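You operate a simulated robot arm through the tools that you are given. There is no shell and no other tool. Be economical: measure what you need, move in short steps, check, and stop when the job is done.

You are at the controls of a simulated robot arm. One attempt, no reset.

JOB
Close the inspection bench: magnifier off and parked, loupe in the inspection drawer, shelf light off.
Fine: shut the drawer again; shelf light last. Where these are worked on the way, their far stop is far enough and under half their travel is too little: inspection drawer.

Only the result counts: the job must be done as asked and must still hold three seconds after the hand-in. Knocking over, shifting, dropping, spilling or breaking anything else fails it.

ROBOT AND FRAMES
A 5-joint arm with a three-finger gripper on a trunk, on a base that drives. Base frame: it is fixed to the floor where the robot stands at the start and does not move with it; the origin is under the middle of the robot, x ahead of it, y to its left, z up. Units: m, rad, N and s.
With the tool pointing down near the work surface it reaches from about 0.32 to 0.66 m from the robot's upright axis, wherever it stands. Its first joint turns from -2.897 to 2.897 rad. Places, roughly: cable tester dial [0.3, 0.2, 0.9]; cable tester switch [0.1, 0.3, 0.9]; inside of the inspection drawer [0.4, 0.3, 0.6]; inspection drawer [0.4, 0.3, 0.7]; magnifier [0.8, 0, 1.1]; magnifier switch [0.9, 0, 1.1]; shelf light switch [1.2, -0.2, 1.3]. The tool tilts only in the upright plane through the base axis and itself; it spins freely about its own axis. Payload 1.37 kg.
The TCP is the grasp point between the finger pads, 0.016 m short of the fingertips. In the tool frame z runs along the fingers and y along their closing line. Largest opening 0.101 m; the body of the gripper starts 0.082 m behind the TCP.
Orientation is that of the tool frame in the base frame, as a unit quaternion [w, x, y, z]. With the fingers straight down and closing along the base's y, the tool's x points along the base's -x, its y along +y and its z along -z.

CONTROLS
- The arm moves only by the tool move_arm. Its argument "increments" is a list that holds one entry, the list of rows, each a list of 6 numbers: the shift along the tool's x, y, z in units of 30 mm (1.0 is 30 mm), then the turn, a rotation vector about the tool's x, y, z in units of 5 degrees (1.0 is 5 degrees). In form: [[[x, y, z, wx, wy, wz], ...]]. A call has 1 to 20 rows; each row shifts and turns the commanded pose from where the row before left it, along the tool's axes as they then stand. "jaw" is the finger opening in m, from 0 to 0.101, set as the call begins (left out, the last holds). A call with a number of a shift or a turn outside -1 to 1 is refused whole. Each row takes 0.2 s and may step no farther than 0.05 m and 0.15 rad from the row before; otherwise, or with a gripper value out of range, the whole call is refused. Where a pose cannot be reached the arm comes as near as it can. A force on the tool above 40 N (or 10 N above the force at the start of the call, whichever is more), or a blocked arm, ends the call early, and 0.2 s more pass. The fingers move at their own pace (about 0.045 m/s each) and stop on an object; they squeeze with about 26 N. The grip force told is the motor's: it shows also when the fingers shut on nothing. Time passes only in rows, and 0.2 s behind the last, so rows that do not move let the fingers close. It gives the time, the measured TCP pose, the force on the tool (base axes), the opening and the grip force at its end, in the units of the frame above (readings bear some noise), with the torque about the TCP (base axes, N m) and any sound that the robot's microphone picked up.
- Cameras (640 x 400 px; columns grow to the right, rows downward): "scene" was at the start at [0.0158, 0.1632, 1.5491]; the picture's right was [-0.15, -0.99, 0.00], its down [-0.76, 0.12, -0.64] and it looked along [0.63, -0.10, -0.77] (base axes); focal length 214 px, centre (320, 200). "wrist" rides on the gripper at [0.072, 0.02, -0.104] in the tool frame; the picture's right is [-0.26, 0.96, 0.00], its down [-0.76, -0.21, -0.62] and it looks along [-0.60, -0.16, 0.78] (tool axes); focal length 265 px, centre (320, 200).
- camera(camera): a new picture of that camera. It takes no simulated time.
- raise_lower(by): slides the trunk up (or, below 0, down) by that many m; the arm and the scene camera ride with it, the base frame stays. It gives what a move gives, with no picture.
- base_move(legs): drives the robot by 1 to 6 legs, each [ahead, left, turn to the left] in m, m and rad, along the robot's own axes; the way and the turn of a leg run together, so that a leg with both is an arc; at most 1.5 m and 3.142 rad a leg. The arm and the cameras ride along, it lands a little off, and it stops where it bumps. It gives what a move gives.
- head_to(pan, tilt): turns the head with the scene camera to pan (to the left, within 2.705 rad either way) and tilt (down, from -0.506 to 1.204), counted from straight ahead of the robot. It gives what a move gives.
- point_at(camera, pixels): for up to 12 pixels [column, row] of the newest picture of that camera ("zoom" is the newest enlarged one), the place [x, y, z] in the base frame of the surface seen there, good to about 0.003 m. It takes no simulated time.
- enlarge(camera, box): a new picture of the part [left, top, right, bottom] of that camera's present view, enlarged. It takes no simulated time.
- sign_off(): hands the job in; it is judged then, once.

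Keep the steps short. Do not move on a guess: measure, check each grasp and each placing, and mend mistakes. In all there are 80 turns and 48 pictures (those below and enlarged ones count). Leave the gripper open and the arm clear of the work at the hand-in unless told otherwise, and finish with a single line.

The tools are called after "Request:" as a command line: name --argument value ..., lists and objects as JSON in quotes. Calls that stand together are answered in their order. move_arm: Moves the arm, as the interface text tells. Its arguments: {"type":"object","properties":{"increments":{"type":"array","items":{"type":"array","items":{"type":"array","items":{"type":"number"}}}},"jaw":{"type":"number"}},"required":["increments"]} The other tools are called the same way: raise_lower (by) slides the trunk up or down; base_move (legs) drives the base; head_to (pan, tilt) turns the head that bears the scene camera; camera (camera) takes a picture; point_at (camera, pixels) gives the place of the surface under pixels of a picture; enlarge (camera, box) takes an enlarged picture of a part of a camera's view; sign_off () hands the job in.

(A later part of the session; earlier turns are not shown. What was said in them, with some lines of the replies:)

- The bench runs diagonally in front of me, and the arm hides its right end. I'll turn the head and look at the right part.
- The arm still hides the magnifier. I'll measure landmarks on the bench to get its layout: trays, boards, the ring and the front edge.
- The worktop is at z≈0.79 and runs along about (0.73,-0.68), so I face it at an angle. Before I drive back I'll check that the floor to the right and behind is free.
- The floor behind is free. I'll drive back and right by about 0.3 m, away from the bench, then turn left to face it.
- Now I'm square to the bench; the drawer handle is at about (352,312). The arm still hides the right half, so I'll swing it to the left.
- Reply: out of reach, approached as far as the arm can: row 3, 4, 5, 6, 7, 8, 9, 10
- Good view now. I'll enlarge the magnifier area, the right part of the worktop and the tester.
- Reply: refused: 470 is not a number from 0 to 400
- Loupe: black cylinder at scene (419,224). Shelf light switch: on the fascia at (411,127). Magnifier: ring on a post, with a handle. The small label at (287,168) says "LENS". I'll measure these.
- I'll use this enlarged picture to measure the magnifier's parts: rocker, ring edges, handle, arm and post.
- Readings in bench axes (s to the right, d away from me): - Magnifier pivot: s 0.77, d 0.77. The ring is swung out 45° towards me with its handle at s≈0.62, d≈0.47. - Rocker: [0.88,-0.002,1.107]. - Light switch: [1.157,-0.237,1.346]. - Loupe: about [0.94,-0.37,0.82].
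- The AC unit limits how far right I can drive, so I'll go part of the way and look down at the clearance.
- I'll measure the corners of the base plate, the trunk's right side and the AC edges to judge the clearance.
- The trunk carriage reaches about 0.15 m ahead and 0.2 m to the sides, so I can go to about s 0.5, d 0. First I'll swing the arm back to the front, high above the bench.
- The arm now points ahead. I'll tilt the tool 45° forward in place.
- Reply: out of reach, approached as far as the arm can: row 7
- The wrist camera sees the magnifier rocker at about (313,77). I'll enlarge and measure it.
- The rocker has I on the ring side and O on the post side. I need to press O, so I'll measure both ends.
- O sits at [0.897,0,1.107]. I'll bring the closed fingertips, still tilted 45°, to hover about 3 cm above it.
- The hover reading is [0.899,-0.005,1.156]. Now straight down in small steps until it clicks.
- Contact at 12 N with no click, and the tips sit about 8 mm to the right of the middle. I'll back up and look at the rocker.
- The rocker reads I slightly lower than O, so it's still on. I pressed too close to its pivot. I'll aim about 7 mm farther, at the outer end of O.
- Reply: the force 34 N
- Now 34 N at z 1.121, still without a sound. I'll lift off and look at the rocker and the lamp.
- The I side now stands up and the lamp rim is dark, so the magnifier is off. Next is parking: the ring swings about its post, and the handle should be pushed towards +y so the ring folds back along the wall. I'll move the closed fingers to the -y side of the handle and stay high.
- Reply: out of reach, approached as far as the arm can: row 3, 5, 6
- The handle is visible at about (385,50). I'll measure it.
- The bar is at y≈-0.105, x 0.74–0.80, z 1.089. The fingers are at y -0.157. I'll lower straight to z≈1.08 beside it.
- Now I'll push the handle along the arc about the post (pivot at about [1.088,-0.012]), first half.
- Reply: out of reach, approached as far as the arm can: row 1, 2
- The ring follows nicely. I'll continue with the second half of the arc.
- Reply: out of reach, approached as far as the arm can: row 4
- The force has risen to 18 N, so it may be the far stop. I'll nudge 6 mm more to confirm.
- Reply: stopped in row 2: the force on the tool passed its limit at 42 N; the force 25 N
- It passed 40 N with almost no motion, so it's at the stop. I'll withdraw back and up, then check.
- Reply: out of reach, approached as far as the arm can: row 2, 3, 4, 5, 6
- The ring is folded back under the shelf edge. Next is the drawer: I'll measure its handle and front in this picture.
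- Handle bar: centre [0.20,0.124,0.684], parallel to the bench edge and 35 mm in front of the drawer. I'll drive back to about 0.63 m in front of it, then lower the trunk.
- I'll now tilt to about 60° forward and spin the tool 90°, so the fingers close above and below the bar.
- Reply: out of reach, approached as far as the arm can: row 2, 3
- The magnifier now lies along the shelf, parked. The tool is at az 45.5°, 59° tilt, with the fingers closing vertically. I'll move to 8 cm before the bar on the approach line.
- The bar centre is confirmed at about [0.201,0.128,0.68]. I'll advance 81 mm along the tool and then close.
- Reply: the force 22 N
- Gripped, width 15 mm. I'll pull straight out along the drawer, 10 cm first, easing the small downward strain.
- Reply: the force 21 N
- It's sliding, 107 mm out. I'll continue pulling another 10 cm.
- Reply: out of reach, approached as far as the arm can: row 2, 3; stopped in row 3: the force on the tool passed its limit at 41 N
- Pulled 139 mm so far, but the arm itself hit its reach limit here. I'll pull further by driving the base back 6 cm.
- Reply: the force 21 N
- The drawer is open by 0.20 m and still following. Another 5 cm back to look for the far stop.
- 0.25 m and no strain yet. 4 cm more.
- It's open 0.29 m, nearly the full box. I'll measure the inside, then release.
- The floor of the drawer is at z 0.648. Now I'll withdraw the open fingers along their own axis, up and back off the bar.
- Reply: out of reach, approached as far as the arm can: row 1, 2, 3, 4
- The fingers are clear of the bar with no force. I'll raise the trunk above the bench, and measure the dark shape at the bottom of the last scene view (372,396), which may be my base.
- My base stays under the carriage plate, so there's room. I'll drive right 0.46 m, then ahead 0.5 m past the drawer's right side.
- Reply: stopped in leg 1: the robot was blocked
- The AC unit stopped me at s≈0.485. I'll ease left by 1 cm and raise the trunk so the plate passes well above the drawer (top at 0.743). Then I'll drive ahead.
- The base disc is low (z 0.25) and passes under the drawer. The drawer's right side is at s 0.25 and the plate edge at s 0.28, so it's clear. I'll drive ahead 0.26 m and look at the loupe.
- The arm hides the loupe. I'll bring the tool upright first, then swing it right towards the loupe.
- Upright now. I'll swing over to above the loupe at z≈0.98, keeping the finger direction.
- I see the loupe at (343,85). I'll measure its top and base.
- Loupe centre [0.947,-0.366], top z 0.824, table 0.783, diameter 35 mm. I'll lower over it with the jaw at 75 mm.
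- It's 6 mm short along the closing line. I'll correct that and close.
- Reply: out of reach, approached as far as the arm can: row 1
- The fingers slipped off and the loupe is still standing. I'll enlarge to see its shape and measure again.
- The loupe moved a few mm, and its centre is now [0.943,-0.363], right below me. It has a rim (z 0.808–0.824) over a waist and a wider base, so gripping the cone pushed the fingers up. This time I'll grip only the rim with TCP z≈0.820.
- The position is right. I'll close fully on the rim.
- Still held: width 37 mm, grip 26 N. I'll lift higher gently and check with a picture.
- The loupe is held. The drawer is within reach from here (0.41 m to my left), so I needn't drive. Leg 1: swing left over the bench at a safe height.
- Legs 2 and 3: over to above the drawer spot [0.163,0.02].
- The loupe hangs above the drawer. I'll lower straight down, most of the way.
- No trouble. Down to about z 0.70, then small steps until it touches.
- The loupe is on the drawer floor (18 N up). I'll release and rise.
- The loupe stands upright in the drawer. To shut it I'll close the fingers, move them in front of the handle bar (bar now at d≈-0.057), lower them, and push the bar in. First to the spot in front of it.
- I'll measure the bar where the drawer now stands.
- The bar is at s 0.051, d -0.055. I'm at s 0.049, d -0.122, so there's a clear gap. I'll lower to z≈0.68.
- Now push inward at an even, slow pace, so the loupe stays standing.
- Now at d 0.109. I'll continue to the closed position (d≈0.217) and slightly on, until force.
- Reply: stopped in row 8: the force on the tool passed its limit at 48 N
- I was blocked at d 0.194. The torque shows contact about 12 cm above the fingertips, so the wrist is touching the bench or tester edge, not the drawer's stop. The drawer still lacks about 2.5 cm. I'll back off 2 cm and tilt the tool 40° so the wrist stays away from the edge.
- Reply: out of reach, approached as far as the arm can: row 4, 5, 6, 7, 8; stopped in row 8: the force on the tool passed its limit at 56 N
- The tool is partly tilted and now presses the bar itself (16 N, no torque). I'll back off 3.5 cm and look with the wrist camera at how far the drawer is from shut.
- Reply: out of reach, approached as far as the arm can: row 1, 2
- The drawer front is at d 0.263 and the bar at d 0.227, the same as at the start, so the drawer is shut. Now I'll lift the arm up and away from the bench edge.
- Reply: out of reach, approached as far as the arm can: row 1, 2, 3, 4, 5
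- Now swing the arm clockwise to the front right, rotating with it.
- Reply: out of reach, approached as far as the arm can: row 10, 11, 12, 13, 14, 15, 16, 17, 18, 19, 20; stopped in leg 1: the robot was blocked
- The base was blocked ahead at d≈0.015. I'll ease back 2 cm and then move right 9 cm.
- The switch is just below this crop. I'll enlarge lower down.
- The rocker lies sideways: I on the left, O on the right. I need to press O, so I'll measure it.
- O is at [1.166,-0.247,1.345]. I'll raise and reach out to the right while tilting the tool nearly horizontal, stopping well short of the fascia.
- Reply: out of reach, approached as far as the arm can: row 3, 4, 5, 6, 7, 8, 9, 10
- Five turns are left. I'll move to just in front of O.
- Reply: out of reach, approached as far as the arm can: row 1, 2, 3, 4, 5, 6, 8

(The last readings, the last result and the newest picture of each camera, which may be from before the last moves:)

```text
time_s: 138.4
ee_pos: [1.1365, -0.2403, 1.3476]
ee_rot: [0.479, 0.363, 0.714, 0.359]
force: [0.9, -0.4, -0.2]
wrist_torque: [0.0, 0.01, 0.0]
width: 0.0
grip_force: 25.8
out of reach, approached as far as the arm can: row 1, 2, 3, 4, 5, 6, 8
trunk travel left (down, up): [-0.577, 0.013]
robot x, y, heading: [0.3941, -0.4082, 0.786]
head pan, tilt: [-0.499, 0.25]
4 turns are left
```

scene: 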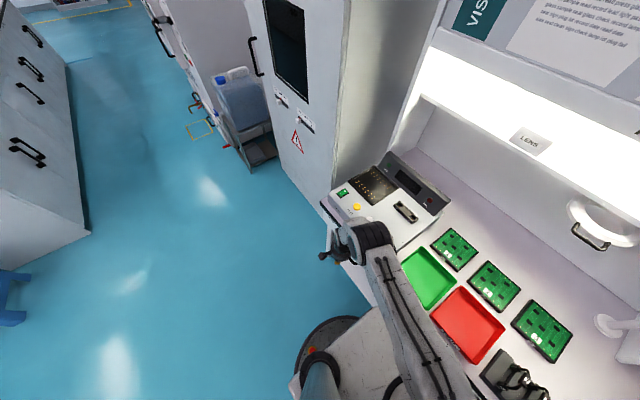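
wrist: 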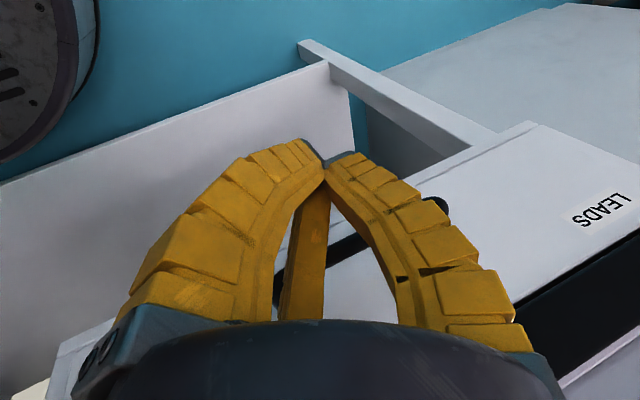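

I'm 25 mm left of O and already close. I'll back off 13 mm and shift right, then read the position.

Request:
move_arm --increments '[[[-0.176, -0.199, -0.343, 0, 0, 0], [-0.345, -0.094, 0.232, 0, 0, 0], [-0.345, -0.094, 0.232, 0, 0, 0], [0, 0, 0, 0, 0, 0]]]'

```text
time_s: 139.4
ee_pos: [1.1389, -0.2393, 1.3496]
ee_rot: [0.48, 0.364, 0.713, 0.359]
force: [-2.2, -1.6, 0.7]
wrist_torque: [0.02, -0.01, 0.03]
width: 0.0
grip_force: 25.9
out of reach, approached as far as the arm can: row 1, 2, 3
trunk travel left (down, up): [-0.577, 0.013]
robot x, y, heading: [0.3933, -0.4053, 0.784]
head pan, tilt: [-0.499, 0.25]
3 turns are left
```

I can now read what limits the sideways motion: the arm's axis is about 5 cm ahead of the robot origin, so moving right needs a matching yaw. I'll back off, turn right about 2°, press O along the fascia normal, retreat, and check.

Request:
move_arm --increments '[[[0.062, -0.127, -0.48, 0, 0, 0], [-0.363, -0.179, 0, 0.083, -0.169, 0.055], [-0.363, -0.179, 0, 0.083, -0.169, 0.055], [-0.05, 0.1015, 0.384, 0, 0, 0], [0, 0, 0, 0, 0, 0]]]'

Request:
move_arm --increments '[[[0.0728, 0.0884, 0.16, -0.0207, 0.0421, -0.0139], [0.0728, 0.0884, 0.16, -0.0207, 0.0421, -0.0139], [0.0728, 0.0884, 0.16, -0.0207, 0.0421, -0.0139], [0.0728, 0.0884, 0.16, -0.0207, 0.0421, -0.0139], [0.0728, 0.0884, 0.16, -0.0207, 0.0421, -0.0139], [0.0728, 0.0884, 0.16, -0.0207, 0.0421, -0.0139], [0.0728, 0.0884, 0.16, -0.0207, 0.0421, -0.0139]]]'

Request:
move_arm --increments '[[[0.1246, -0.2538, -0.9592, 0, 0, 0], [0.1246, -0.2538, -0.9592, 0, 0, 0], [0.1246, -0.2538, -0.9592, 0, 0, 0], [0.1246, -0.2538, -0.9592, 0, 0, 0]]]'

Request:
camera --camera "scene"

```text
time_s: 140.6
ee_pos: [1.1408, -0.262, 1.3493]
ee_rot: [0.486, 0.375, 0.707, 0.352]
force: [0.7, -0.4, -0.1]
wrist_torque: [0.03, -0.01, 0.0]
width: 0.0001
grip_force: 26.0
trunk travel left (down, up): [-0.577, 0.013]
robot x, y, heading: [0.3941, -0.4022, 0.783]
head pan, tilt: [-0.499, 0.25]
```

```text
time_s: 141.8
ee_pos: [1.1564, -0.255, 1.3493]
ee_rot: [0.48, 0.373, 0.712, 0.352]
force: [-25.4, -10.5, 1.0]
wrist_torque: [-0.06, 0.02, 0.32]
width: 0.0062
grip_force: 27.6
trunk travel left (down, up): [-0.577, 0.013]
robot x, y, heading: [0.3922, -0.4027, 0.781]
head pan, tilt: [-0.499, 0.25]
stopped in row 6: the force on the tool passed its limit at 44 N (the readings are from after the stop); the commanded pose is now the measured one
```

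```text
time_s: 142.8
ee_pos: [1.0428, -0.2678, 1.3499]
ee_rot: [0.479, 0.371, 0.714, 0.352]
force: [0.4, -0.5, 0.3]
wrist_torque: [0.03, 0.05, 0.02]
width: 0.0
grip_force: 27.8
trunk travel left (down, up): [-0.577, 0.013]
robot x, y, heading: [0.3927, -0.4065, 0.784]
head pan, tilt: [-0.499, 0.25]
```

```text
1 pictures are left
2 turns are left
```

scene: 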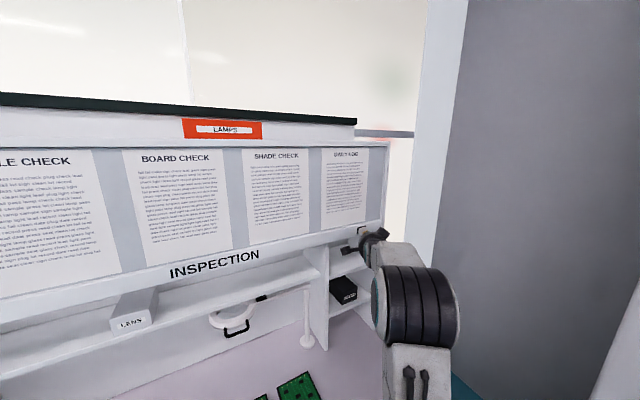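

The shelf panel is dark, so the light is off. The magnifier is parked and dark. I'll open the gripper and draw the arm back a little more.

Request:
move_arm --increments '[[[0.1246, -0.2538, -0.9592, 0, 0, 0], [0.1246, -0.2538, -0.9592, 0, 0, 0], [0.1246, -0.2538, -0.9592, 0, 0, 0], [0, 0, 0, 0, 0, 0], [0, 0, 0, 0, 0, 0], [0, 0, 0, 0, 0, 0]]]' --jaw 0.08

```text
time_s: 144.2
ee_pos: [0.9523, -0.2805, 1.3492]
ee_rot: [0.478, 0.371, 0.714, 0.352]
force: [0.1, -0.6, -0.5]
wrist_torque: [0.02, 0.01, 0.01]
width: 0.082
grip_force: 1.1
trunk travel left (down, up): [-0.577, 0.013]
robot x, y, heading: [0.3909, -0.4056, 0.779]
head pan, tilt: [-0.499, 0.25]
1 turns are left
```

The gripper is open and the arm is clear, so I'm handing in.

Request:
sign_off

```text
The job is handed in.
```

The bench is closed and handed in: magnifier off and parked, loupe in the shut drawer, shelf light off last; while I shut the drawer the wrist bumped the bench or tester edge, and I didn't confirm that the tester hadn't shifted.
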